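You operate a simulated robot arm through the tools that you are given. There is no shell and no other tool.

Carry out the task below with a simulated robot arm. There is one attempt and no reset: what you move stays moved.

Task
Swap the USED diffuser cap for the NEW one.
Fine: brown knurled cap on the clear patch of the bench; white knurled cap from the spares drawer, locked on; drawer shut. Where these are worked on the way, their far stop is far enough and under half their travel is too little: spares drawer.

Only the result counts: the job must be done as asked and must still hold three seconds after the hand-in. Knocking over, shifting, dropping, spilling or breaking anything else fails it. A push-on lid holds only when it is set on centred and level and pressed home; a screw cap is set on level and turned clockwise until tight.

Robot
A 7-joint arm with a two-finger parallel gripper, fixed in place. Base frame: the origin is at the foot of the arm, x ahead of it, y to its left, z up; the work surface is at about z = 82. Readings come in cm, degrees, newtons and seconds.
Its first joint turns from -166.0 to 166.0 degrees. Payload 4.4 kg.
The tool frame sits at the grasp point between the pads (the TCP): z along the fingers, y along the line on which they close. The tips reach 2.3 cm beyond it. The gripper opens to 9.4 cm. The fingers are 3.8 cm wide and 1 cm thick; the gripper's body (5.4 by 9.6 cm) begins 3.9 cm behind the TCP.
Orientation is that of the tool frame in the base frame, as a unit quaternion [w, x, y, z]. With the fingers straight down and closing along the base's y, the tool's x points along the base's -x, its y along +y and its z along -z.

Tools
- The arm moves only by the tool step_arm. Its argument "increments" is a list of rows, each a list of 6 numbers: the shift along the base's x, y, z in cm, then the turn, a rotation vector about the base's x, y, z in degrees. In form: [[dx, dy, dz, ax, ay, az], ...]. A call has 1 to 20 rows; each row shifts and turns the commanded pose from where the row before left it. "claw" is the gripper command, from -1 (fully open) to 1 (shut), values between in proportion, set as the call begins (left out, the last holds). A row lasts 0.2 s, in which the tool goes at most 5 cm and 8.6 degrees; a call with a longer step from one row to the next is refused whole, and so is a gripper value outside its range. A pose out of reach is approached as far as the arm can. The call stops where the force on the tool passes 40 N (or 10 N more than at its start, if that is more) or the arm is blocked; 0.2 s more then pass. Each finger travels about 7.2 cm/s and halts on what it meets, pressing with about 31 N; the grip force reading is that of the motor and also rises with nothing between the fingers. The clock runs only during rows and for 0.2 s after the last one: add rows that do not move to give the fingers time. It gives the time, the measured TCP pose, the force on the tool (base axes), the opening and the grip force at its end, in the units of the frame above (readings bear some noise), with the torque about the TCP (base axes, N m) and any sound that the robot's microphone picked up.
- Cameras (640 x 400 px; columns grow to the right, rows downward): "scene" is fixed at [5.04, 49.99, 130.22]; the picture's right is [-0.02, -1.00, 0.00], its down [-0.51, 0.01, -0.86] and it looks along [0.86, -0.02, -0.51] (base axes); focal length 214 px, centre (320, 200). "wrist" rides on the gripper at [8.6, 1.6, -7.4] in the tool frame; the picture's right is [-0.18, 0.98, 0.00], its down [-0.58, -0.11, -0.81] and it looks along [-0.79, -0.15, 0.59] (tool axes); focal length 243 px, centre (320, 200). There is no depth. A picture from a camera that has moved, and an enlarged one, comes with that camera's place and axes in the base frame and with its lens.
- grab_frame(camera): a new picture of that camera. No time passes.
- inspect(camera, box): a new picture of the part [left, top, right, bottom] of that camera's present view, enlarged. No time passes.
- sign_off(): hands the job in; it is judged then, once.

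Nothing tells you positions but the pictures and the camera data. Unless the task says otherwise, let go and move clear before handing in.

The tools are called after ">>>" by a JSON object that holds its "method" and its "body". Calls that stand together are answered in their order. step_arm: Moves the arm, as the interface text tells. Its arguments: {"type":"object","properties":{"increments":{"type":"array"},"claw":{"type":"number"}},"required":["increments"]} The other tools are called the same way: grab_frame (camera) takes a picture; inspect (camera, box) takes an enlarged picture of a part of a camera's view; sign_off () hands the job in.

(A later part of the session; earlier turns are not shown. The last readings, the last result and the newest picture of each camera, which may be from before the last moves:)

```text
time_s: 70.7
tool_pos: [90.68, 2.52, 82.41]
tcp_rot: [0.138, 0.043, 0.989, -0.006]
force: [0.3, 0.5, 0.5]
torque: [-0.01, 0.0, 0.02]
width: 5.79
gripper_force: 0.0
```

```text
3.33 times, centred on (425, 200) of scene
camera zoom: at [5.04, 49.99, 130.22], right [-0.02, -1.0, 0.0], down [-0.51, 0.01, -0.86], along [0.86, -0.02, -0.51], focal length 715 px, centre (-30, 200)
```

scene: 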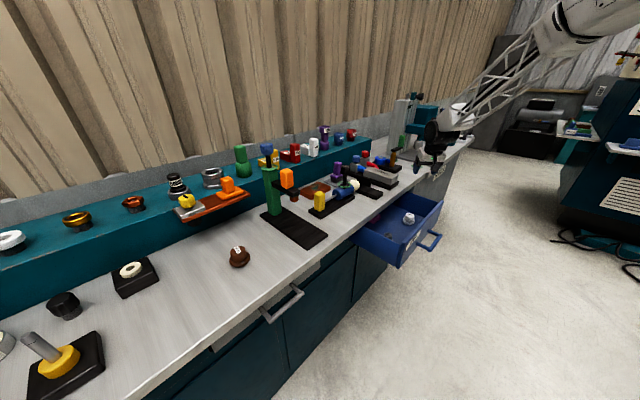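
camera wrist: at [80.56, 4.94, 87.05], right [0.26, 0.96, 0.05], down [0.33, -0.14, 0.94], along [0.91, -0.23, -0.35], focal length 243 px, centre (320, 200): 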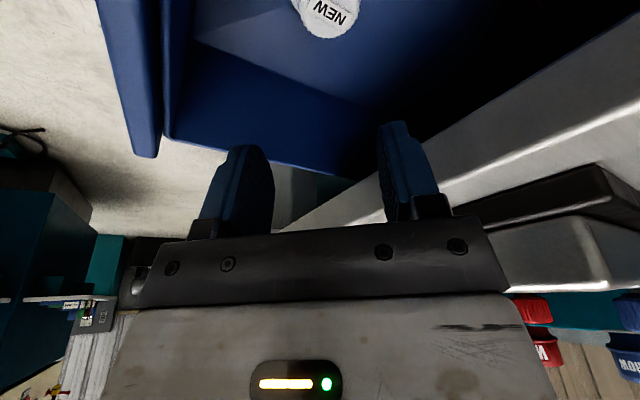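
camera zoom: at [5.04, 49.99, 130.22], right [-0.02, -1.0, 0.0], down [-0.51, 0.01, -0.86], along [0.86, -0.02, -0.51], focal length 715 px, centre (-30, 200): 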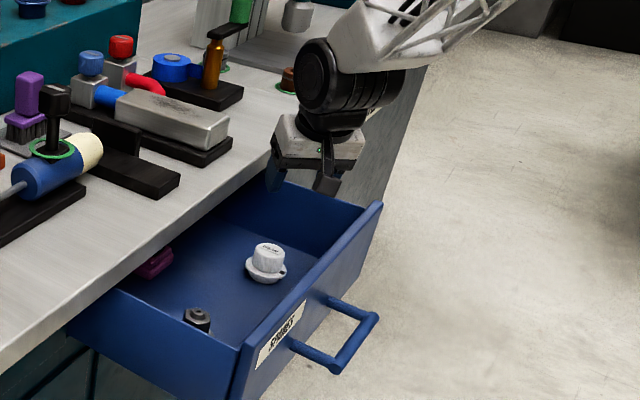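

The cap position is confirmed by both cameras, and its label/pointer direction is about azimuth 225°. I'll continue down at this offset to z≈75.

>>> {"method": "step_arm", "body": {"increments": [[-0.1, 0, -1.8, 0, 0, 0], [0, 0, -1.8, 0, 0, 0], [0, 0, -1.8, 0, 0, 0], [0, 0, -1.8, 0, 0, 0], [0, 0, 0, 0, 0, 0]]}}

>>> {"method": "grab_frame", "body": {"camera": "wrist"}}

>>> {"method": "inspect", "body": {"camera": "scene", "box": [380, 170, 460, 250]}}

```text
time_s: 71.9
tool_pos: [90.51, 2.65, 75.15]
tcp_rot: [0.139, 0.042, 0.989, -0.005]
force: [-0.6, -0.2, -0.8]
torque: [-0.02, 0.03, 0.0]
width: 5.79
gripper_force: 0.1
```

```text
taken
camera wrist: at [80.37, 5.05, 79.79], right [0.26, 0.96, 0.05], down [0.33, -0.14, 0.94], along [0.91, -0.23, -0.35], focal length 243 px, centre (320, 200)
```

wrist: 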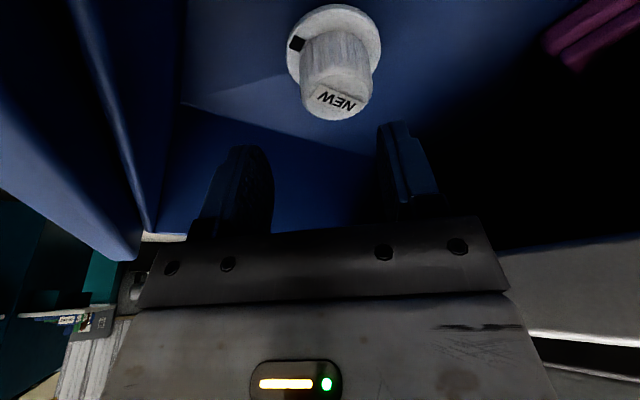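

```text
5.00 times, centred on (420, 210) of scene
camera zoom: at [5.04, 49.99, 130.22], right [-0.02, -1.0, 0.0], down [-0.51, 0.01, -0.86], along [0.86, -0.02, -0.51], focal length 1072 px, centre (-180, 150)
```

zoom: 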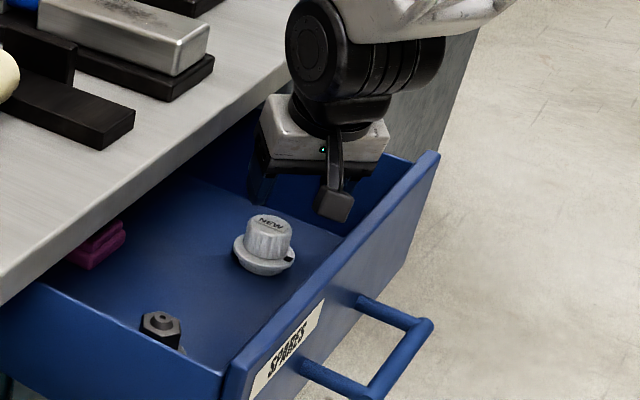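

Everything matches: pointer at about azimuth 222–225°, cap top centre near (91.5, 3.45, 69.5). I'll go down slightly more, then shift in over the cap.

>>> {"method": "step_arm", "body": {"increments": [[0, 0, -0.8, 0, 0, 0], [0, 0, -0.7, 0, 0, 0], [0.35, 0.3, 0, 0, 0, 0], [0.35, 0.3, 0, 0, 0, 0], [0.3, 0.25, 0, 0, 0, 0], [0, 0, 0, 0, 0, 0]]}}

>>> {"method": "grab_frame", "body": {"camera": "wrist"}}

>>> {"method": "inspect", "body": {"camera": "scene", "box": [380, 170, 460, 250]}}

```text
time_s: 73.3
tool_pos: [91.42, 3.48, 73.58]
tcp_rot: [0.138, 0.043, 0.989, -0.006]
force: [-0.8, -0.5, -0.2]
torque: [-0.02, -0.02, -0.01]
width: 5.8
gripper_force: 0.1
```

```text
taken
camera wrist: at [81.27, 5.86, 78.29], right [0.26, 0.96, 0.05], down [0.33, -0.14, 0.94], along [0.91, -0.23, -0.35], focal length 243 px, centre (320, 200)
```

wrist: 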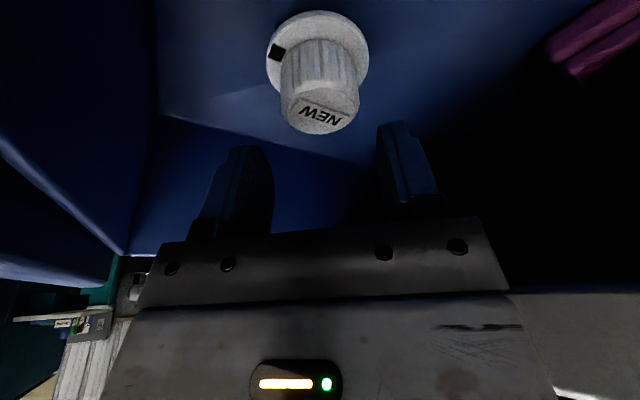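

```text
5.00 times, centred on (420, 210) of scene
camera zoom: at [5.04, 49.99, 130.22], right [-0.02, -1.0, 0.0], down [-0.51, 0.01, -0.86], along [0.86, -0.02, -0.51], focal length 1072 px, centre (-180, 150)
```

zoom: 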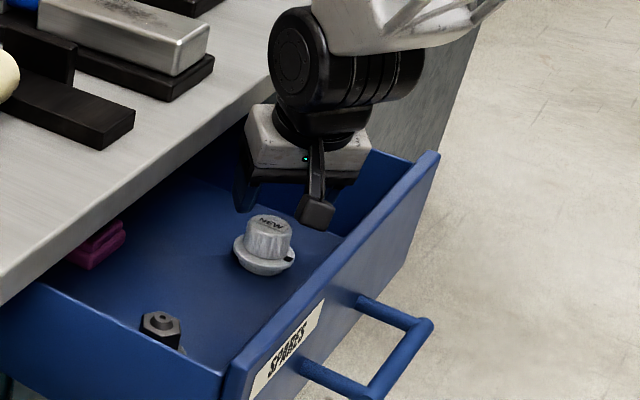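

Aligned laterally. Descending onto the cap slowly.

>>> {"method": "step_arm", "body": {"increments": [[0.05, 0, -0.8, 0, 0, 0], [0, 0, -0.8, 0, 0, 0], [0, 0, -0.8, 0, 0, 0], [0, 0, -0.7, 0, 0, 0], [0, 0, -0.6, 0, 0, 0], [0, 0, 0, 0, 0, 0]]}}

>>> {"method": "grab_frame", "body": {"camera": "wrist"}}

>>> {"method": "inspect", "body": {"camera": "scene", "box": [380, 170, 460, 250]}}

```text
time_s: 74.7
tool_pos: [91.6, 3.5, 70.01]
tcp_rot: [0.139, 0.042, 0.989, -0.006]
force: [1.1, -0.5, -1.2]
torque: [0.0, 0.02, -0.04]
width: 5.78
gripper_force: 0.0
```

```text
taken
camera wrist: at [81.36, 5.82, 74.76], right [0.26, 0.96, 0.05], down [0.33, -0.14, 0.94], along [0.91, -0.23, -0.35], focal length 243 px, centre (320, 200)
```

wrist: 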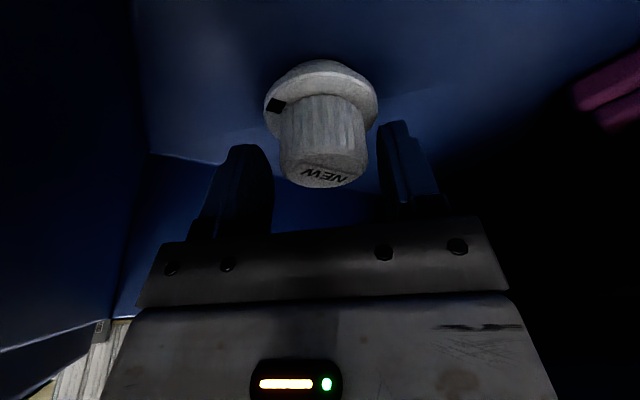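

```text
5.00 times, centred on (420, 210) of scene
camera zoom: at [5.04, 49.99, 130.22], right [-0.02, -1.0, 0.0], down [-0.51, 0.01, -0.86], along [0.86, -0.02, -0.51], focal length 1072 px, centre (-180, 150)
```

zoom: 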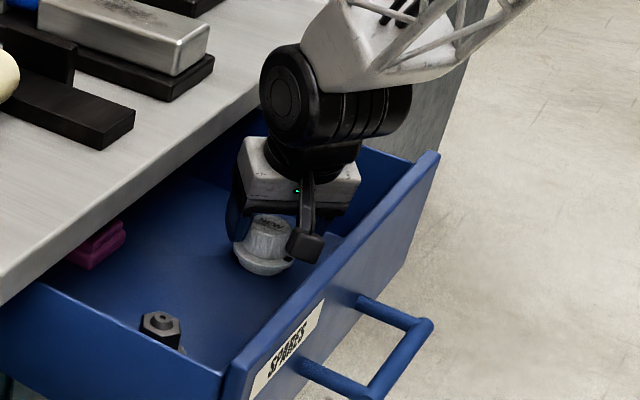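

The cap is between the fingers and nothing is touching. Closing the gripper.

>>> {"method": "step_arm", "body": {"increments": [[0, 0, 0, 0, 0, 0], [0, 0, 0, 0, 0, 0], [0, 0, 0, 0, 0, 0], [0, 0, 0, 0, 0, 0]], "claw": 1}}

>>> {"method": "grab_frame", "body": {"camera": "wrist"}}

```text
time_s: 75.7
tool_pos: [91.54, 3.51, 70.09]
tcp_rot: [0.139, 0.042, 0.989, -0.006]
force: [-0.4, -1.1, 1.9]
torque: [0.04, 0.07, 0.05]
width: 4.03
gripper_force: 31.2
```

```text
taken
camera wrist: at [81.36, 5.82, 74.76], right [0.26, 0.96, 0.05], down [0.33, -0.14, 0.94], along [0.91, -0.23, -0.35], focal length 243 px, centre (320, 200)
```

wrist: 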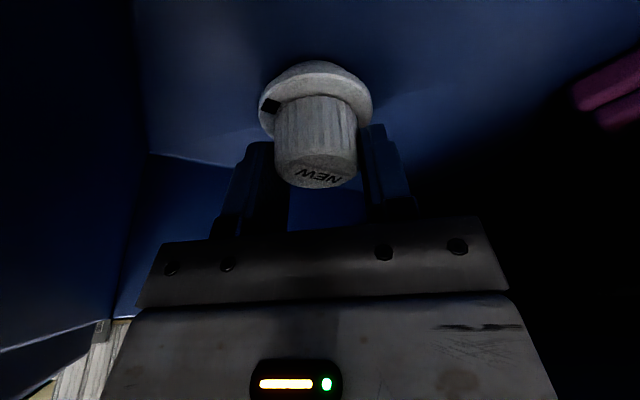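

Gripped at 4.0 cm. I'll lift slightly, retreat from the bench edge by 1.3 cm, then rise.

>>> {"method": "step_arm", "body": {"increments": [[0, 0, 0.6, 0, 0, 0], [0, 0, 1.2, 0, 0, 0], [0, 0, 1.5, 0, 0, 0], [-0.5, -0.5, 0, 0, 0, 0], [-0.5, -0.5, 0, 0, 0, 0], [0, 0, 2, 0, 0, 0], [0, 0, 3, 0, 0, 0], [0, 0, 3, 0, 0, 0], [0, 0, 3, 0, 0, 0], [0, 0, 3, 0, 0, 0], [0, 0, 3, 0, 0, 0], [0, 0, 0, 0, 0, 0]]}}

>>> {"method": "grab_frame", "body": {"camera": "wrist"}}

>>> {"method": "grab_frame", "body": {"camera": "scene"}}

```text
time_s: 78.3
tool_pos: [90.5, 2.44, 90.29]
tcp_rot: [0.139, 0.043, 0.989, -0.006]
force: [-0.6, 0.2, -0.9]
torque: [0.02, 0.0, 0.0]
width: 4.05
gripper_force: 30.9
```

```text
taken
camera wrist: at [80.27, 4.84, 95.03], right [0.26, 0.96, 0.05], down [0.33, -0.14, 0.94], along [0.91, -0.23, -0.35], focal length 243 px, centre (320, 200)
```

wrist: 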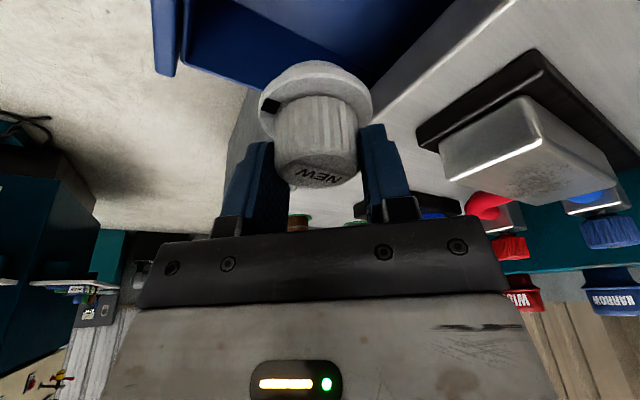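

```text
taken
```

scene: 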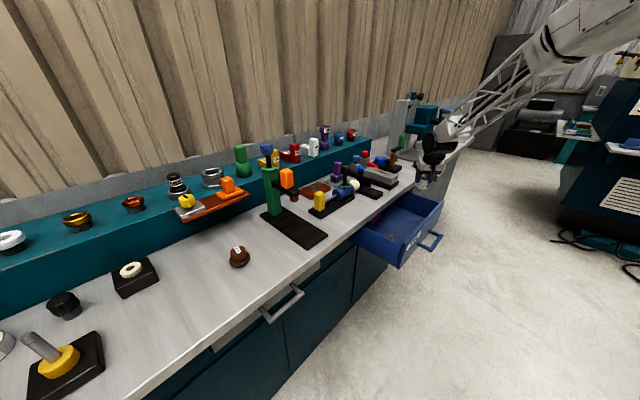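

The white cap is securely held and clear of the drawer. I'll rise to about z=122 before traversing to the jar.

>>> {"method": "step_arm", "body": {"increments": [[0, 0, 4, 0, 0, 0], [0, 0, 4, 0, 0, 0], [0, 0, 4, 0, 0, 0], [0, 0, 4, 0, 0, 0], [0, 0, 4, 0, 0, 0], [0, 0, 4, 0, 0, 0], [0, 0, 4, 0, 0, 0], [0, 0, 4, 0, 0, 0], [0, 0, 0, 0, 0, 0]]}}

```text
time_s: 80.3
tool_pos: [90.45, 2.21, 121.92]
tcp_rot: [0.139, 0.043, 0.989, -0.006]
force: [0.2, 0.4, -1.5]
torque: [0.02, 0.0, 0.01]
width: 4.05
gripper_force: 31.2
```

>>> {"method": "step_arm", "body": {"increments": [[-0.65, 4.25, 0, 0, 0, 2.25], [-0.65, 4.25, 0, 0, 0, 2.25], [-0.65, 4.25, 0, 0, 0, 2.25], [-0.65, 4.25, 0, 0, 0, 2.25], [-0.65, 4.25, 0, 0, 0, 2.25], [-0.65, 4.25, 0, 0, 0, 2.25], [-0.65, 4.25, 0, 0, 0, 2.25], [-0.65, 4.25, 0, 0, 0, 2.25], [-0.65, 4.25, 0, 0, 0, 2.25], [-0.65, 4.25, 0, 0, 0, 2.25], [0, 0, 0, 0, 0, 0]]}}

>>> {"method": "grab_frame", "body": {"camera": "scene"}}

>>> {"method": "grab_frame", "body": {"camera": "wrist"}}

```text
time_s: 82.7
tool_pos: [83.97, 44.66, 122.15]
tcp_rot: [0.139, -0.152, 0.978, 0.021]
force: [-0.1, -0.2, -2.7]
torque: [0.0, 0.02, -0.02]
width: 4.05
gripper_force: 31.4
```

```text
taken
```

scene: 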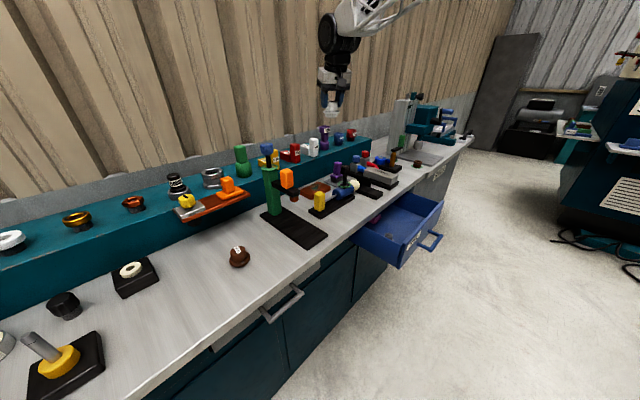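

```text
taken
camera wrist: at [73.59, 42.89, 126.96], right [-0.13, 0.99, 0.05], down [0.35, 0.0, 0.94], along [0.93, 0.14, -0.35], focal length 243 px, centre (320, 200)
```

wrist: 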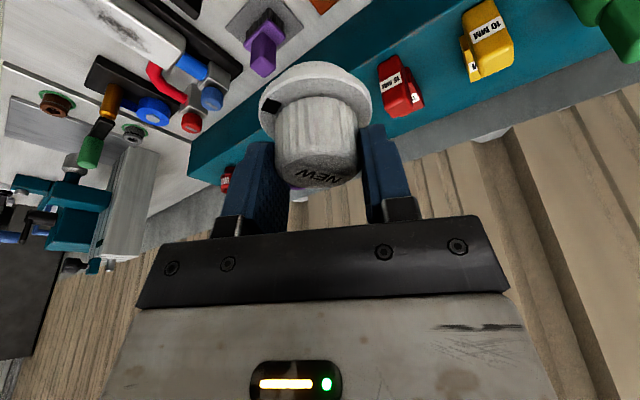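

Clear path; continuing to above the jar.

>>> {"method": "step_arm", "body": {"increments": [[-0.63, 4.25, 0, 0, 0, 2.25], [-0.63, 4.25, 0, 0, 0, 2.25], [-0.63, 4.25, 0, 0, 0, 2.25], [-0.63, 4.25, 0, 0, 0, 2.25], [-0.63, 4.25, 0, 0, 0, 2.25], [-0.63, 4.25, 0, 0, 0, 2.25], [-0.63, 4.25, 0, 0, 0, 2.25], [-0.63, 4.25, 0, 0, 0, 2.25], [-0.63, 4.25, 0, 0, 0, 2.25], [-0.63, 4.25, 0, 0, 0, 2.25], [0, 0, 0, 0, 0, 0]]}}

>>> {"method": "grab_frame", "body": {"camera": "scene"}}

>>> {"method": "grab_frame", "body": {"camera": "wrist"}}

```text
time_s: 85.1
tool_pos: [77.74, 87.53, 122.28]
tcp_rot: [0.13, -0.34, 0.93, 0.048]
force: [-0.2, 0.9, -1.4]
torque: [0.03, -0.01, -0.01]
width: 4.0
gripper_force: 30.9
```

```text
taken
```

scene: 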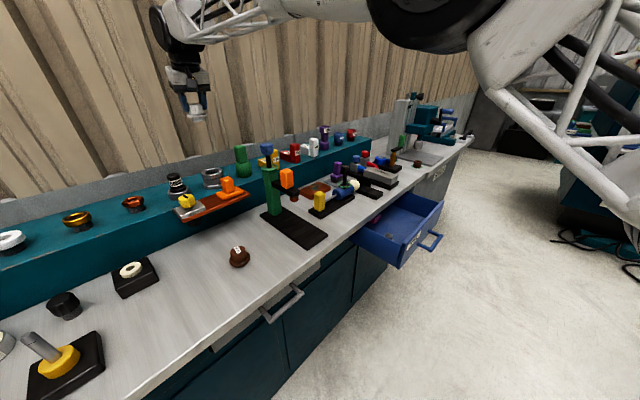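

```text
taken
camera wrist: at [68.77, 81.95, 127.02], right [-0.5, 0.87, 0.05], down [0.33, 0.13, 0.94], along [0.8, 0.48, -0.35], focal length 243 px, centre (320, 200)
```

wrist: 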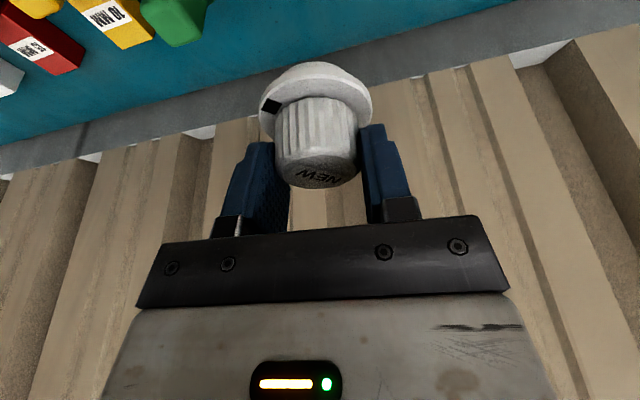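

I'm above the jar. Let me check that the cap hangs level and look at the jar's marks.

>>> {"method": "inspect", "body": {"camera": "scene", "box": [160, 60, 260, 130]}}

>>> {"method": "inspect", "body": {"camera": "scene", "box": [190, 155, 240, 195]}}

>>> {"method": "inspect", "body": {"camera": "wrist", "box": [250, 50, 390, 200]}}

```text
5.71 times, centred on (210, 95) of scene
camera zoom: at [5.04, 49.99, 130.22], right [-0.02, -1.0, 0.0], down [-0.51, 0.01, -0.86], along [0.86, -0.02, -0.51], focal length 1226 px, centre (949, 800)
```

zoom: 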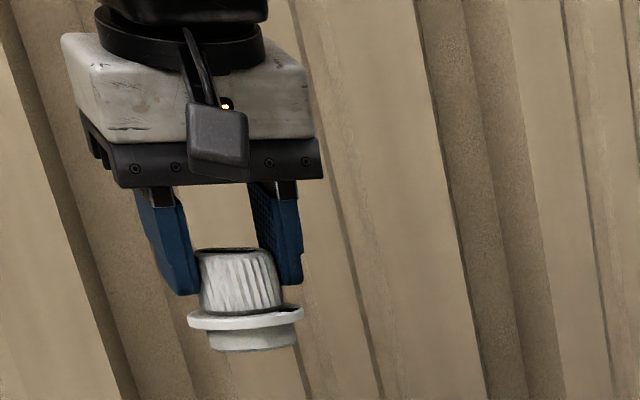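

```text
10.00 times, centred on (215, 175) of scene
camera zoom: at [5.04, 49.99, 130.22], right [-0.02, -1.0, 0.0], down [-0.51, 0.01, -0.86], along [0.86, -0.02, -0.51], focal length 2145 px, centre (1370, 450)
```

zoom: 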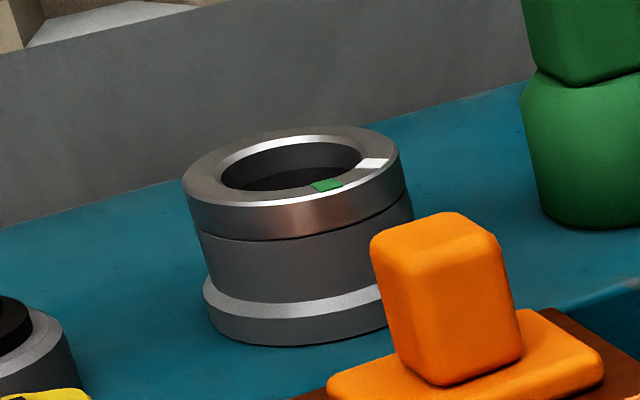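

```text
2.67 times, centred on (320, 125) of wrist
camera zoom: at [68.77, 81.95, 127.02], right [-0.5, 0.87, 0.05], down [0.33, 0.13, 0.94], along [0.8, 0.48, -0.35], focal length 647 px, centre (320, 400)
```

zoom: 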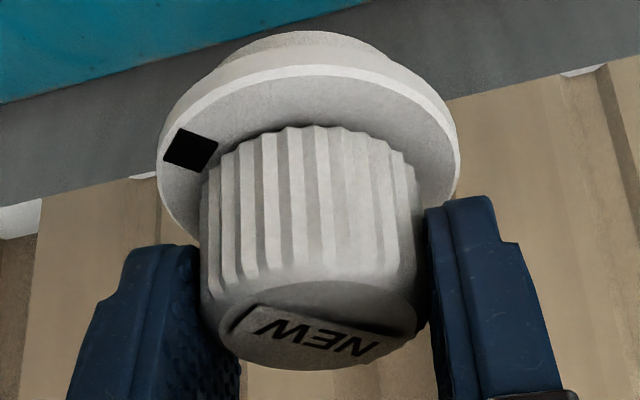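

The cap hangs level and its pointer is near azimuth 265–270°, close to the jar's white mark (~270°). I'll lower to just above the jar to compare the marks directly.

>>> {"method": "step_arm", "body": {"increments": [[-0.1, 0, -3.5, 0, 0, 0], [0, 0, -3.5, 0, 0, 0], [0, 0, -3.5, 0, 0, 0], [0, 0, -2.5, 0, 0, 0], [0, 0, -1.5, 0, 0, 0], [0, 0, 0, 0, 0, 0]]}}

>>> {"method": "grab_frame", "body": {"camera": "wrist"}}

>>> {"method": "inspect", "body": {"camera": "scene", "box": [180, 130, 250, 200]}}

>>> {"method": "inspect", "body": {"camera": "wrist", "box": [230, 0, 410, 200]}}

```text
time_s: 86.5
tool_pos: [77.69, 87.34, 107.77]
tcp_rot: [0.131, -0.339, 0.93, 0.048]
force: [-0.4, -0.4, -1.1]
torque: [-0.02, 0.01, -0.02]
width: 4.03
gripper_force: 30.8
```

```text
taken
camera wrist: at [68.68, 81.86, 112.47], right [-0.5, 0.87, 0.05], down [0.33, 0.13, 0.94], along [0.8, 0.48, -0.35], focal length 243 px, centre (320, 200)
```

wrist: 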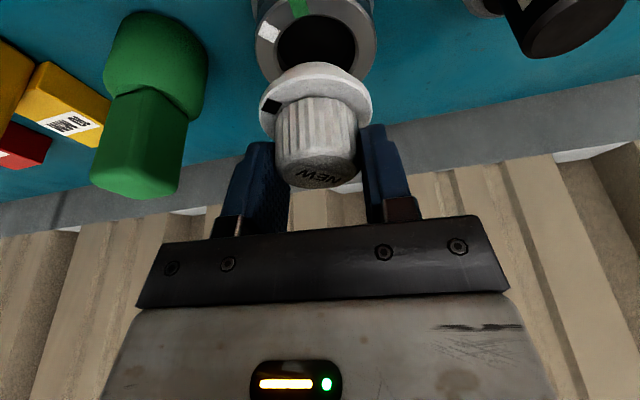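

```text
5.71 times, centred on (215, 165) of scene
camera zoom: at [5.04, 49.99, 130.22], right [-0.02, -1.0, 0.0], down [-0.51, 0.01, -0.86], along [0.86, -0.02, -0.51], focal length 1226 px, centre (920, 400)
```

zoom: 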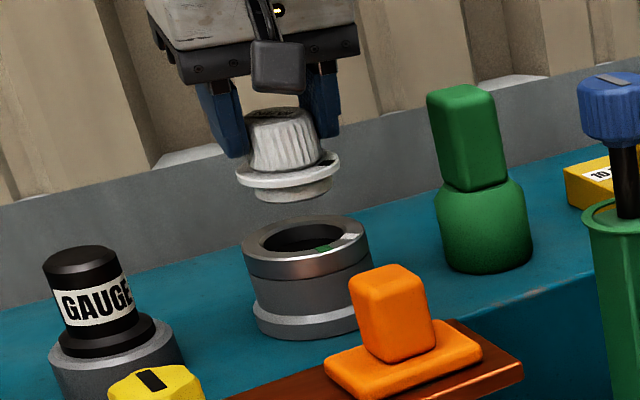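

```text
2.00 times, centred on (320, 100) of wrist
camera zoom: at [68.68, 81.86, 112.47], right [-0.5, 0.87, 0.05], down [0.33, 0.13, 0.94], along [0.8, 0.48, -0.35], focal length 485 px, centre (320, 400)
```

zoom: 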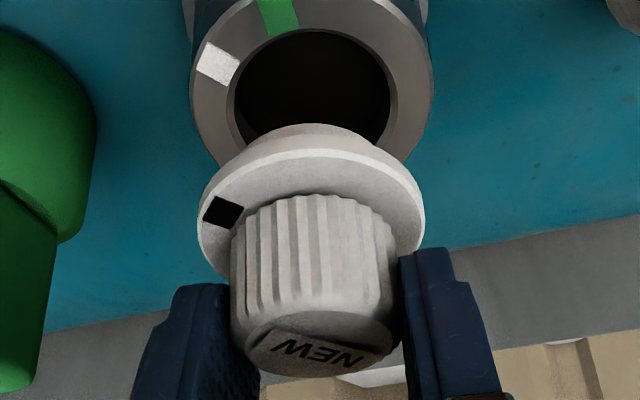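

Cap and jar are nearly concentric; the pointer is about 5° past the white mark. I'll correct by turning 5° clockwise, shift about 0.2 cm, and lower until the plug is just above the rim.

>>> {"method": "step_arm", "body": {"increments": [[-0.11, 0.16, 0, 0, 0, -2.5], [0, 0, -1.0, 0, 0, -2.5], [0, 0, -1.0, 0, 0, 0], [0, 0, 0, 0, 0, 0]]}}

>>> {"method": "inspect", "body": {"camera": "wrist", "box": [230, 0, 410, 200]}}

>>> {"method": "inspect", "body": {"camera": "scene", "box": [190, 145, 240, 195]}}

```text
time_s: 87.5
tool_pos: [77.63, 87.44, 105.85]
tcp_rot: [0.133, -0.298, 0.944, 0.042]
force: [-0.7, -0.1, -2.2]
torque: [0.01, -0.04, 0.03]
width: 4.01
gripper_force: 31.4
```

```text
2.00 times, centred on (320, 100) of wrist
camera zoom: at [68.2, 82.72, 110.55], right [-0.42, 0.91, 0.05], down [0.34, 0.1, 0.94], along [0.84, 0.41, -0.35], focal length 485 px, centre (320, 400)
```

zoom: 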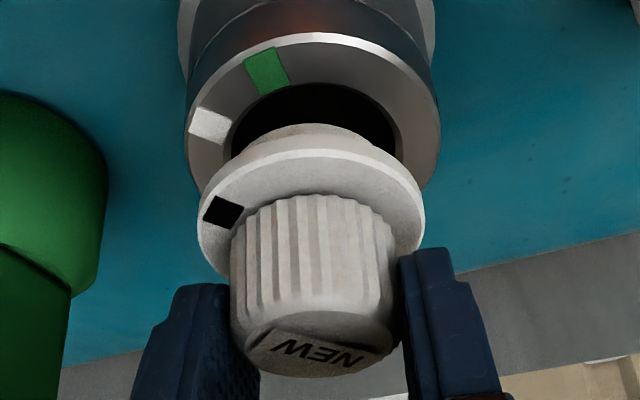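

```text
8.00 times, centred on (215, 170) of scene
camera zoom: at [5.04, 49.99, 130.22], right [-0.02, -1.0, 0.0], down [-0.51, 0.01, -0.86], along [0.86, -0.02, -0.51], focal length 1716 px, centre (1160, 440)
```

zoom: 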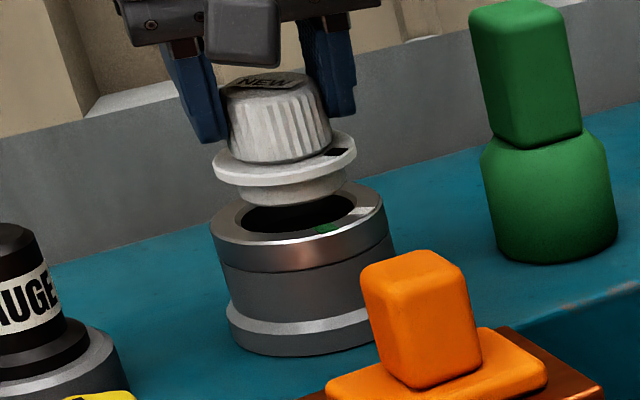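

The plug is directly over the opening and the pointer sits by the white mark. I'll nudge slightly and lower in small steps watching the force.

>>> {"method": "step_arm", "body": {"increments": [[-0.03, 0.1, 0, 0, 0, 0], [0, 0, -0.25, 0, 0, 0], [0, 0, -0.25, 0, 0, 0], [0, 0, -0.25, 0, 0, 0], [0, 0, -0.25, 0, 0, 0], [0, 0, 0, 0, 0, 0]]}}

>>> {"method": "inspect", "body": {"camera": "wrist", "box": [230, 0, 410, 200]}}

>>> {"method": "inspect", "body": {"camera": "scene", "box": [190, 145, 240, 195]}}

```text
time_s: 88.9
tool_pos: [77.53, 87.75, 104.71]
tcp_rot: [0.133, -0.299, 0.944, 0.042]
force: [-0.3, 0.3, -0.8]
torque: [0.02, 0.03, -0.03]
width: 4.03
gripper_force: 30.8
```

```text
2.00 times, centred on (320, 100) of wrist
camera zoom: at [68.08, 82.86, 109.34], right [-0.42, 0.91, 0.05], down [0.34, 0.1, 0.94], along [0.84, 0.41, -0.35], focal length 485 px, centre (320, 400)
```

zoom: 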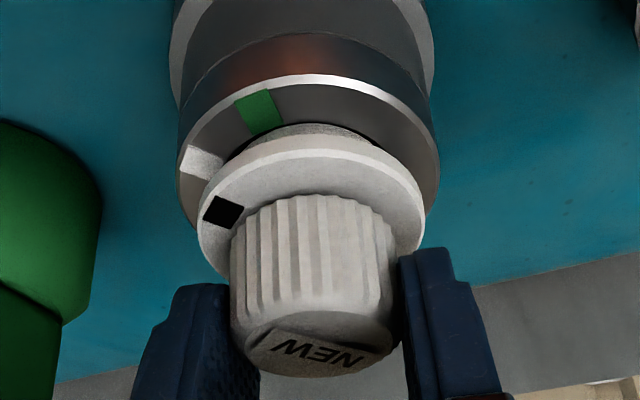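

```text
8.00 times, centred on (215, 170) of scene
camera zoom: at [5.04, 49.99, 130.22], right [-0.02, -1.0, 0.0], down [-0.51, 0.01, -0.86], along [0.86, -0.02, -0.51], focal length 1716 px, centre (1160, 440)
```

zoom: 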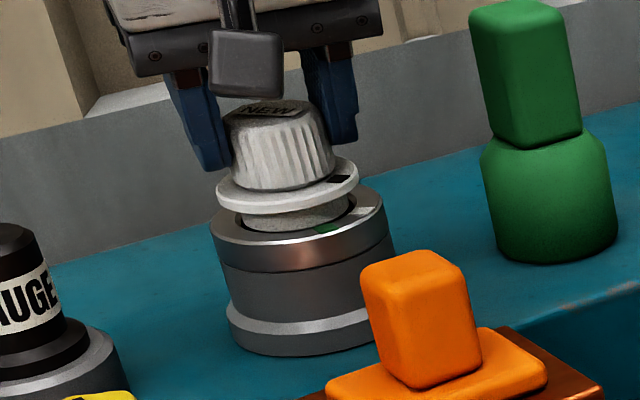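

No contact yet and the plug is entering the opening concentrically. Continuing down in fine steps.

>>> {"method": "step_arm", "body": {"increments": [[0.03, -0.08, -0.2, 0, 0, 0], [0, 0, -0.2, 0, 0, 0], [0, 0, -0.2, 0, 0, 0], [0, 0, -0.15, 0, 0, 0], [0, 0, 0, 0, 0, 0]]}}

>>> {"method": "inspect", "body": {"camera": "wrist", "box": [230, 0, 410, 200]}}

>>> {"method": "inspect", "body": {"camera": "scene", "box": [190, 145, 240, 195]}}

```text
time_s: 90.1
tool_pos: [77.48, 87.69, 103.56]
tcp_rot: [0.131, -0.299, 0.944, 0.04]
force: [11.0, 11.2, -6.5]
torque: [0.61, -0.53, -0.01]
width: 4.01
gripper_force: 31.0
```

```text
2.00 times, centred on (320, 100) of wrist
camera zoom: at [68.08, 82.89, 108.4], right [-0.42, 0.91, 0.05], down [0.34, 0.11, 0.93], along [0.84, 0.41, -0.35], focal length 485 px, centre (320, 400)
```

zoom: 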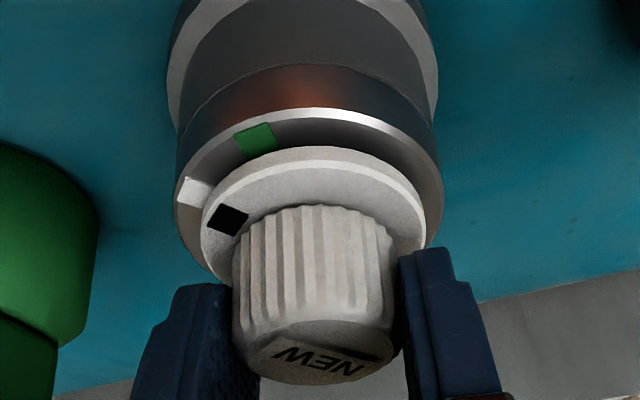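

```text
8.00 times, centred on (215, 170) of scene
camera zoom: at [5.04, 49.99, 130.22], right [-0.02, -1.0, 0.0], down [-0.51, 0.01, -0.86], along [0.86, -0.02, -0.51], focal length 1716 px, centre (1160, 440)
```

zoom: 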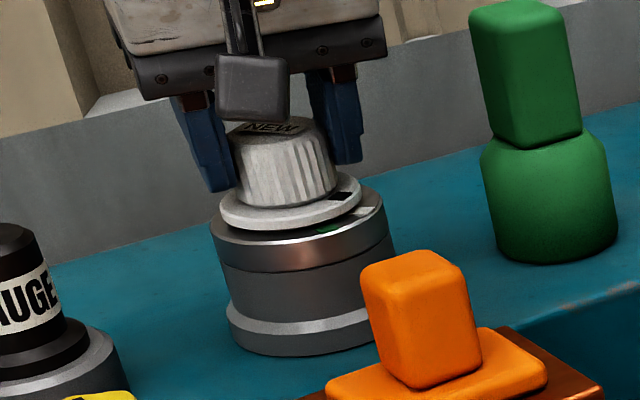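

The plug is in the opening with a small side push toward +x,+y, so the hole centre is slightly that way. I'll shift that way a little and continue down.

>>> {"method": "step_arm", "body": {"increments": [[0.06, 0.05, 0, 0, 0, 0], [0, 0, -0.1, 0, 0, 0], [0, 0, -0.1, 0, 0, 0], [0, 0, 0, 0, 0, 0]]}}

>>> {"method": "inspect", "body": {"camera": "scene", "box": [190, 145, 240, 195]}}

```text
time_s: 91.1
tool_pos: [77.63, 87.74, 103.83]
tcp_rot: [0.133, -0.299, 0.944, 0.042]
force: [0.4, -0.9, -1.0]
torque: [0.0, 0.0, 0.0]
width: 4.02
gripper_force: 31.1
```

```text
8.00 times, centred on (215, 170) of scene
camera zoom: at [5.04, 49.99, 130.22], right [-0.02, -1.0, 0.0], down [-0.51, 0.01, -0.86], along [0.86, -0.02, -0.51], focal length 1716 px, centre (1160, 440)
```

zoom: 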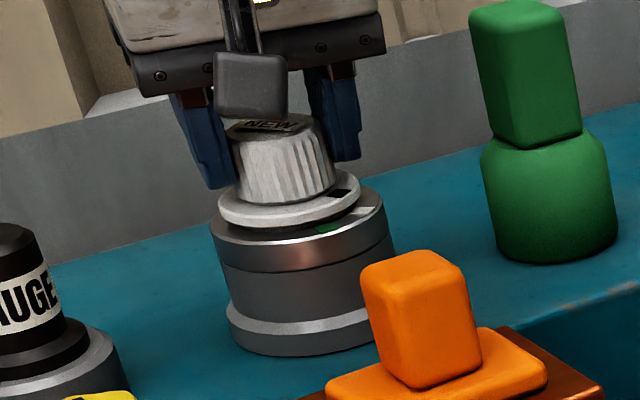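

Free of side load now. Lowering further until the flange seats.

>>> {"method": "step_arm", "body": {"increments": [[0, -0.05, -0.15, 0, 0, 0], [0, 0, -0.15, 0, 0, 0], [0, 0, -0.15, 0, 0, 0], [0, 0, -0.1, 0, 0, 0], [0, 0, 0, 0, 0, 0]]}}

>>> {"method": "inspect", "body": {"camera": "scene", "box": [190, 145, 240, 195]}}

>>> {"method": "inspect", "body": {"camera": "wrist", "box": [230, 0, 410, 200]}}

```text
time_s: 92.3
tool_pos: [77.55, 87.69, 103.37]
tcp_rot: [0.134, -0.299, 0.944, 0.043]
force: [1.0, 5.0, 20.0]
torque: [0.05, 0.2, -0.04]
width: 4.01
gripper_force: 31.7
```

```text
8.00 times, centred on (215, 170) of scene
camera zoom: at [5.04, 49.99, 130.22], right [-0.02, -1.0, 0.0], down [-0.51, 0.01, -0.86], along [0.86, -0.02, -0.51], focal length 1716 px, centre (1160, 440)
```

zoom: 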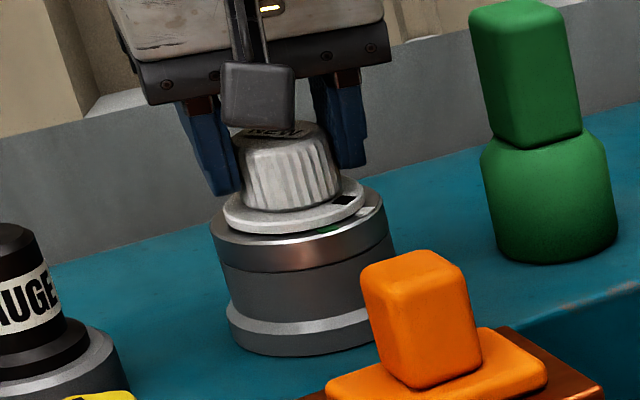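

```text
2.00 times, centred on (320, 100) of wrist
camera zoom: at [68.17, 82.8, 108.11], right [-0.42, 0.91, 0.05], down [0.34, 0.1, 0.94], along [0.84, 0.41, -0.35], focal length 485 px, centre (320, 400)
```

zoom: 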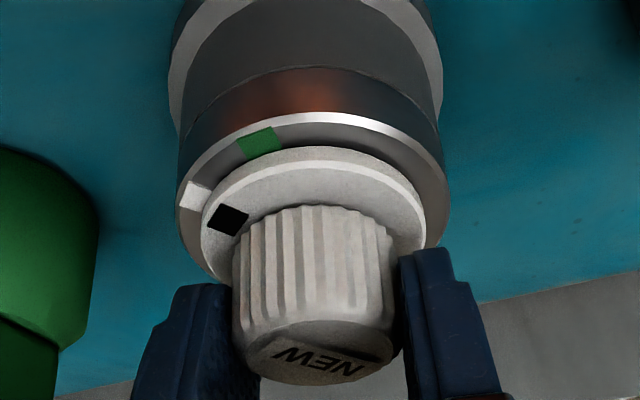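

The cap is seated (flange at the same height as the old cap's, 20 N upward reaction) with the pointer on the white mark. I'll now twist it clockwise toward the green mark.

>>> {"method": "step_arm", "body": {"increments": [[0, 0, 0, 0, 0, -3], [0, 0, 0, 0, 0, -4], [0, 0, 0, 0, 0, -4], [0, 0, 0, 0, 0, -4], [0, 0, 0, 0, 0, -4], [0, 0, 0, 0, 0, -4], [0, 0, 0, 0, 0, 0]]}}

>>> {"method": "inspect", "body": {"camera": "scene", "box": [190, 145, 240, 195]}}

>>> {"method": "inspect", "body": {"camera": "wrist", "box": [230, 0, 410, 200]}}

```text
time_s: 93.9
tool_pos: [77.62, 87.54, 103.16]
tcp_rot: [0.138, -0.103, 0.985, 0.015]
force: [-1.6, -0.9, 20.9]
torque: [0.04, 0.1, 0.01]
width: 4.01
gripper_force: 31.1
```

```text
8.00 times, centred on (215, 170) of scene
camera zoom: at [5.04, 49.99, 130.22], right [-0.02, -1.0, 0.0], down [-0.51, 0.01, -0.86], along [0.86, -0.02, -0.51], focal length 1716 px, centre (1160, 440)
```

zoom: 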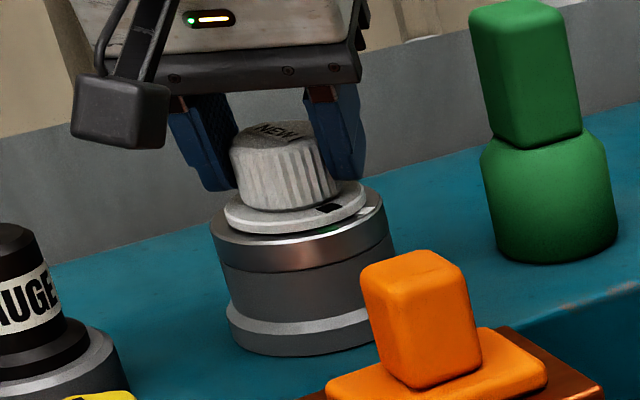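

```text
2.00 times, centred on (320, 100) of wrist
camera zoom: at [67.13, 86.87, 107.97], right [-0.03, 1.0, 0.05], down [0.35, -0.04, 0.94], along [0.94, 0.05, -0.35], focal length 485 px, centre (320, 400)
```

zoom: 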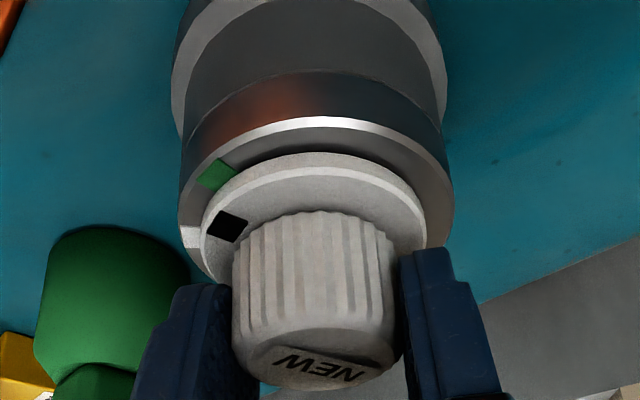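

It turns smoothly with steady downward contact. Continuing clockwise to the green mark.

>>> {"method": "step_arm", "body": {"increments": [[0, 0, 0, 0, 0, -4], [0, 0, 0, 0, 0, -4], [0, 0, 0, 0, 0, -4], [0, 0, 0, 0, 0, -4], [0, 0, 0, 0, 0, -4], [0, 0, 0, 0, 0, -3], [0, 0, 0, 0, 0, 0]]}}

>>> {"method": "inspect", "body": {"camera": "scene", "box": [190, 145, 240, 195]}}

>>> {"method": "inspect", "body": {"camera": "wrist", "box": [230, 0, 410, 200]}}

```text
time_s: 95.5
tool_pos: [77.64, 87.51, 103.2]
tcp_rot: [0.139, 0.095, 0.986, -0.013]
force: [8.0, 4.6, 14.0]
torque: [0.16, -0.37, 0.01]
width: 4.02
gripper_force: 31.1
```

```text
8.00 times, centred on (215, 170) of scene
camera zoom: at [5.04, 49.99, 130.22], right [-0.02, -1.0, 0.0], down [-0.51, 0.01, -0.86], along [0.86, -0.02, -0.51], focal length 1716 px, centre (1160, 440)
```

zoom: 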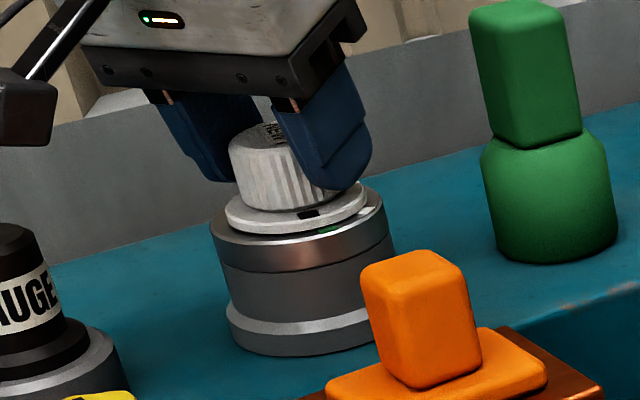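

```text
2.00 times, centred on (320, 100) of wrist
camera zoom: at [67.71, 90.99, 107.96], right [0.36, 0.93, 0.05], down [0.31, -0.17, 0.94], along [0.88, -0.32, -0.35], focal length 485 px, centre (320, 400)
```

zoom: 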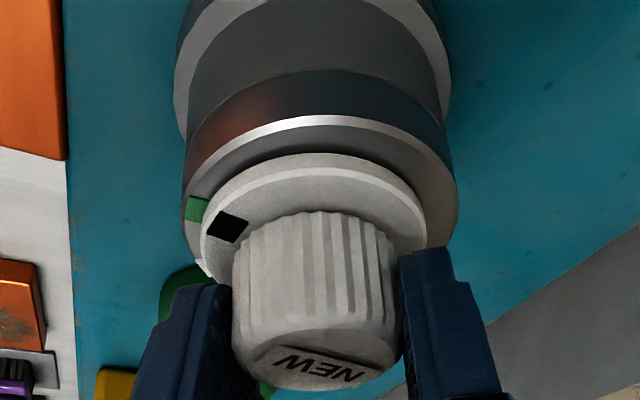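

The pointer has reached the green mark, but the jar's green lock band hasn't appeared, so it may not be pressed fully home. Let me look closer.

>>> {"method": "inspect", "body": {"camera": "scene", "box": [200, 155, 230, 185]}}

>>> {"method": "inspect", "body": {"camera": "wrist", "box": [270, 60, 370, 140]}}

```text
13.33 times, centred on (215, 170) of scene
camera zoom: at [5.04, 49.99, 130.22], right [-0.02, -1.0, 0.0], down [-0.51, 0.01, -0.86], along [0.86, -0.02, -0.51], focal length 2860 px, centre (1720, 600)
```

zoom: 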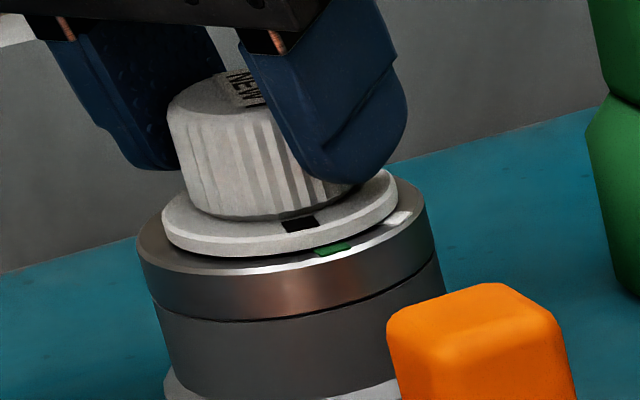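

```text
5.00 times, centred on (320, 100) of wrist
camera zoom: at [67.71, 90.99, 107.96], right [0.36, 0.93, 0.05], down [0.31, -0.17, 0.94], along [0.88, -0.32, -0.35], focal length 1213 px, centre (320, 700)
```

zoom: 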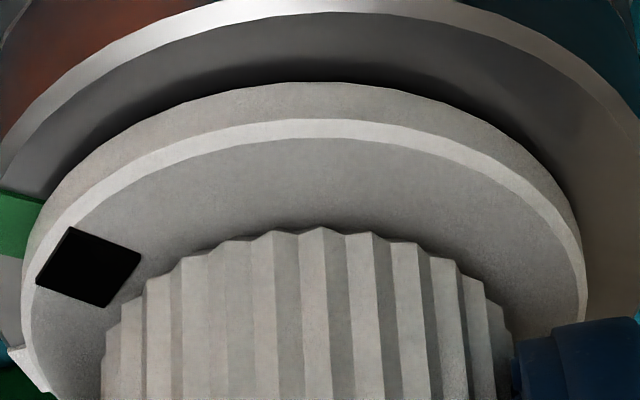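

The flange shows a slight gap and tilt, so it isn't engaged. I'll turn back to the white mark, then release and re-seat the cap with a vertical tool.

>>> {"method": "step_arm", "body": {"increments": [[0, 0, 0, 0, 0, 4], [0, 0, 0, 0, 0, 4], [0, 0, 0, 0, 0, 4], [0, 0, 0, 0, 0, 4], [0, 0, 0, 0, 0, 4], [0, 0, 0, 0, 0, 4], [0, 0, 0, 0, 0, 4], [0, 0, 0, 0, 0, 4], [0, 0, 0, 0, 0, 4], [0, 0, 0, 0, 0, 4], [0, 0, 0, 0, 0, 4], [0, 0, 0, 0, 0, 2], [0, 0, 0, 0, 0, 0]]}}

>>> {"method": "inspect", "body": {"camera": "scene", "box": [200, 155, 230, 185]}}

>>> {"method": "inspect", "body": {"camera": "wrist", "box": [230, 0, 410, 200]}}

```text
time_s: 98.3
tool_pos: [77.74, 87.65, 103.14]
tcp_rot: [0.132, -0.298, 0.944, 0.041]
force: [-0.6, 0.5, 1.8]
torque: [0.01, -0.02, -0.03]
width: 4.03
gripper_force: 30.8
```

```text
13.33 times, centred on (215, 170) of scene
camera zoom: at [5.04, 49.99, 130.22], right [-0.02, -1.0, 0.0], down [-0.51, 0.01, -0.86], along [0.86, -0.02, -0.51], focal length 2860 px, centre (1720, 600)
```

zoom: 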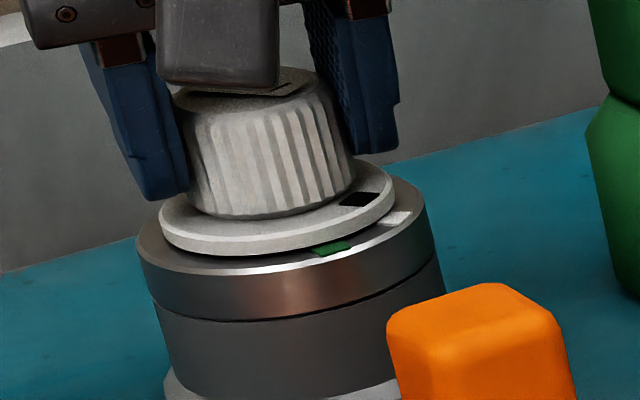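

```text
2.00 times, centred on (320, 100) of wrist
camera zoom: at [68.23, 82.85, 107.94], right [-0.42, 0.91, 0.05], down [0.34, 0.1, 0.94], along [0.84, 0.41, -0.35], focal length 485 px, centre (320, 400)
```

zoom: 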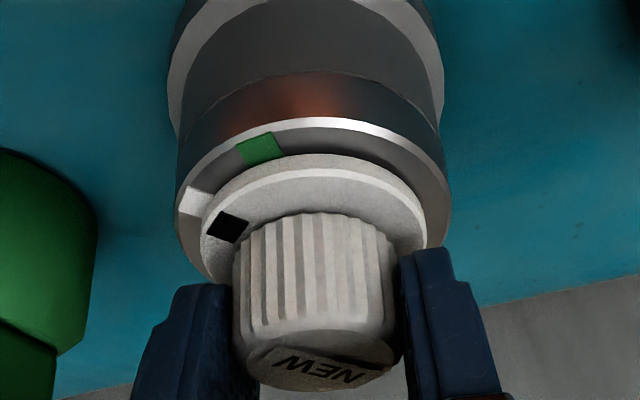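

I'll open the gripper so the cap can settle by itself on the jar, then rise and look.

>>> {"method": "step_arm", "body": {"increments": [[0, 0, 0, 0, 0, 0], [0, 0, 0, 0, 0, 0], [0, 0, 0, 0, 0, 0]], "claw": -0.2}}

>>> {"method": "inspect", "body": {"camera": "scene", "box": [200, 155, 230, 185]}}

>>> {"method": "inspect", "body": {"camera": "wrist", "box": [230, 0, 410, 200]}}

```text
time_s: 99.1
tool_pos: [77.66, 87.67, 103.28]
tcp_rot: [0.133, -0.299, 0.944, 0.042]
force: [-0.5, -0.2, -0.8]
torque: [0.02, -0.03, 0.0]
width: 5.65
gripper_force: 0.1
```

```text
13.33 times, centred on (215, 170) of scene
camera zoom: at [5.04, 49.99, 130.22], right [-0.02, -1.0, 0.0], down [-0.51, 0.01, -0.86], along [0.86, -0.02, -0.51], focal length 2860 px, centre (1720, 600)
```

zoom: 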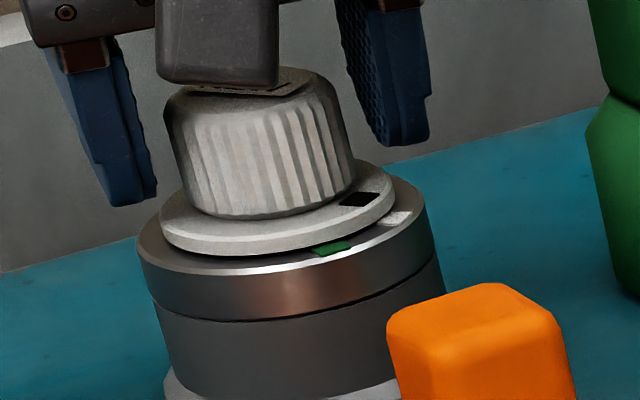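

```text
2.00 times, centred on (320, 100) of wrist
camera zoom: at [68.24, 82.85, 107.97], right [-0.42, 0.91, 0.05], down [0.34, 0.1, 0.94], along [0.84, 0.41, -0.35], focal length 485 px, centre (320, 400)
```

zoom: 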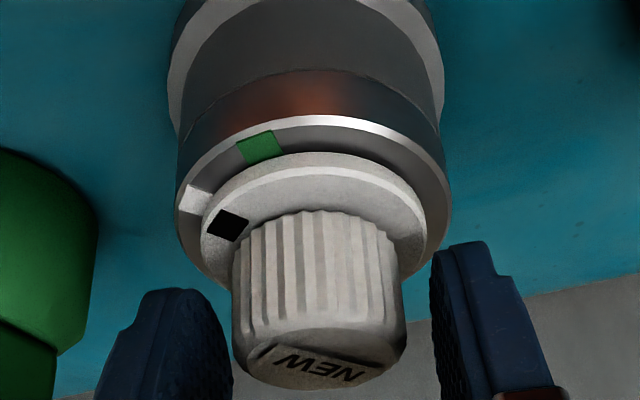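

The cap stays put on the jar by itself. I'll raise the gripper to clear it and straighten the tool to vertical.

>>> {"method": "step_arm", "body": {"increments": [[0, 0, 1, 0, 0, 0], [0, 0, 2, 0, 0, 0], [0, 0, 3, 0, 0, 0], [0, 0, 3, 0, 0, 0], [0, 0, 1, 0, 0, 0], [0, 0, 0, -4.7, 6.5, 0], [0, 0, 0, -4.7, 6.5, 0], [0, 0, 0, 0, 0, 0]], "claw": -1}}

>>> {"method": "grab_frame", "body": {"camera": "wrist"}}

>>> {"method": "inspect", "body": {"camera": "scene", "box": [200, 155, 230, 185]}}

```text
time_s: 100.9
tool_pos: [77.49, 87.54, 113.15]
tcp_rot: [0.0, -0.301, 0.954, -0.003]
force: [0.8, 0.2, 0.7]
torque: [0.01, -0.02, -0.02]
width: 9.39
gripper_force: 0.1
```

```text
taken
camera wrist: at [69.5, 83.85, 120.59], right [-0.41, 0.91, 0.0], down [0.54, 0.25, 0.81], along [0.73, 0.33, -0.59], focal length 243 px, centre (320, 200)
```

wrist: 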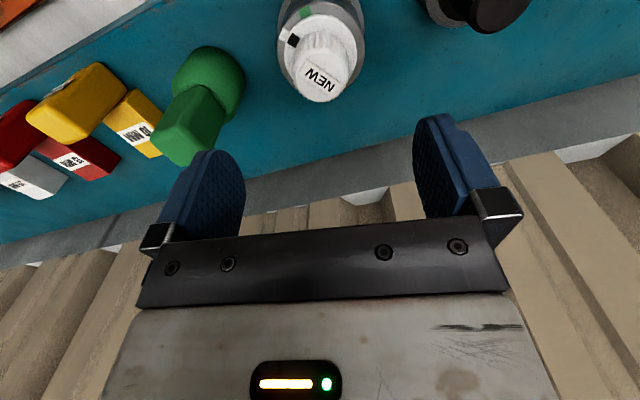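

```text
13.33 times, centred on (215, 170) of scene
camera zoom: at [5.04, 49.99, 130.22], right [-0.02, -1.0, 0.0], down [-0.51, 0.01, -0.86], along [0.86, -0.02, -0.51], focal length 2860 px, centre (1720, 600)
```

zoom: 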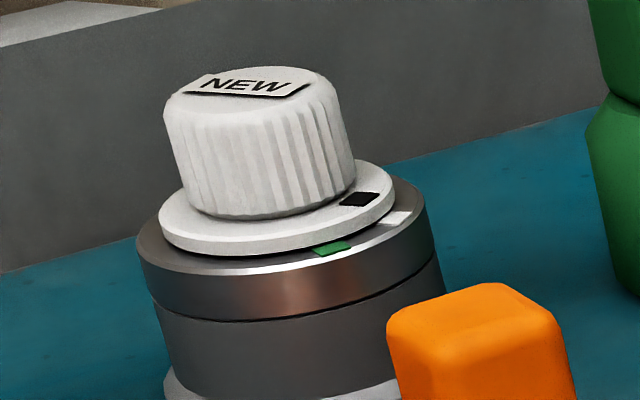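

>>> {"method": "inspect", "body": {"camera": "wrist", "box": [260, 0, 380, 120]}}

>>> {"method": "inspect", "body": {"camera": "scene", "box": [190, 145, 240, 195]}}

```text
3.33 times, centred on (320, 60) of wrist
camera zoom: at [69.5, 83.85, 120.59], right [-0.41, 0.91, 0.0], down [0.54, 0.25, 0.81], along [0.73, 0.33, -0.59], focal length 809 px, centre (320, 667)
```

zoom: 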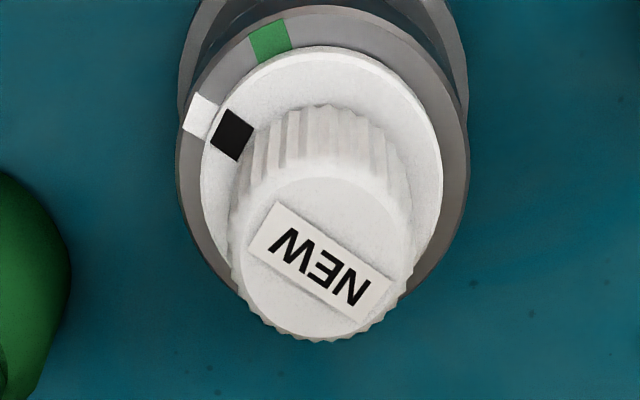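

```text
8.00 times, centred on (215, 170) of scene
camera zoom: at [5.04, 49.99, 130.22], right [-0.02, -1.0, 0.0], down [-0.51, 0.01, -0.86], along [0.86, -0.02, -0.51], focal length 1716 px, centre (1160, 440)
```

zoom: 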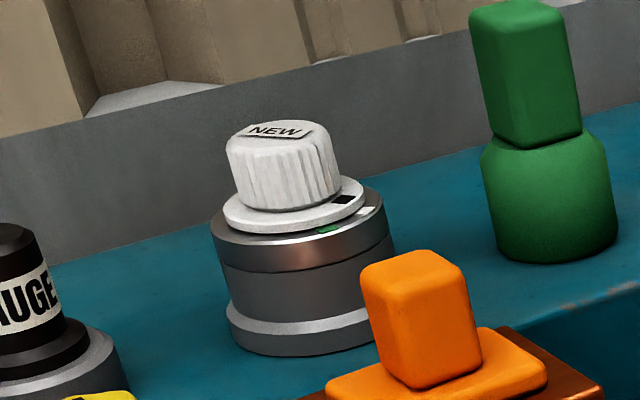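

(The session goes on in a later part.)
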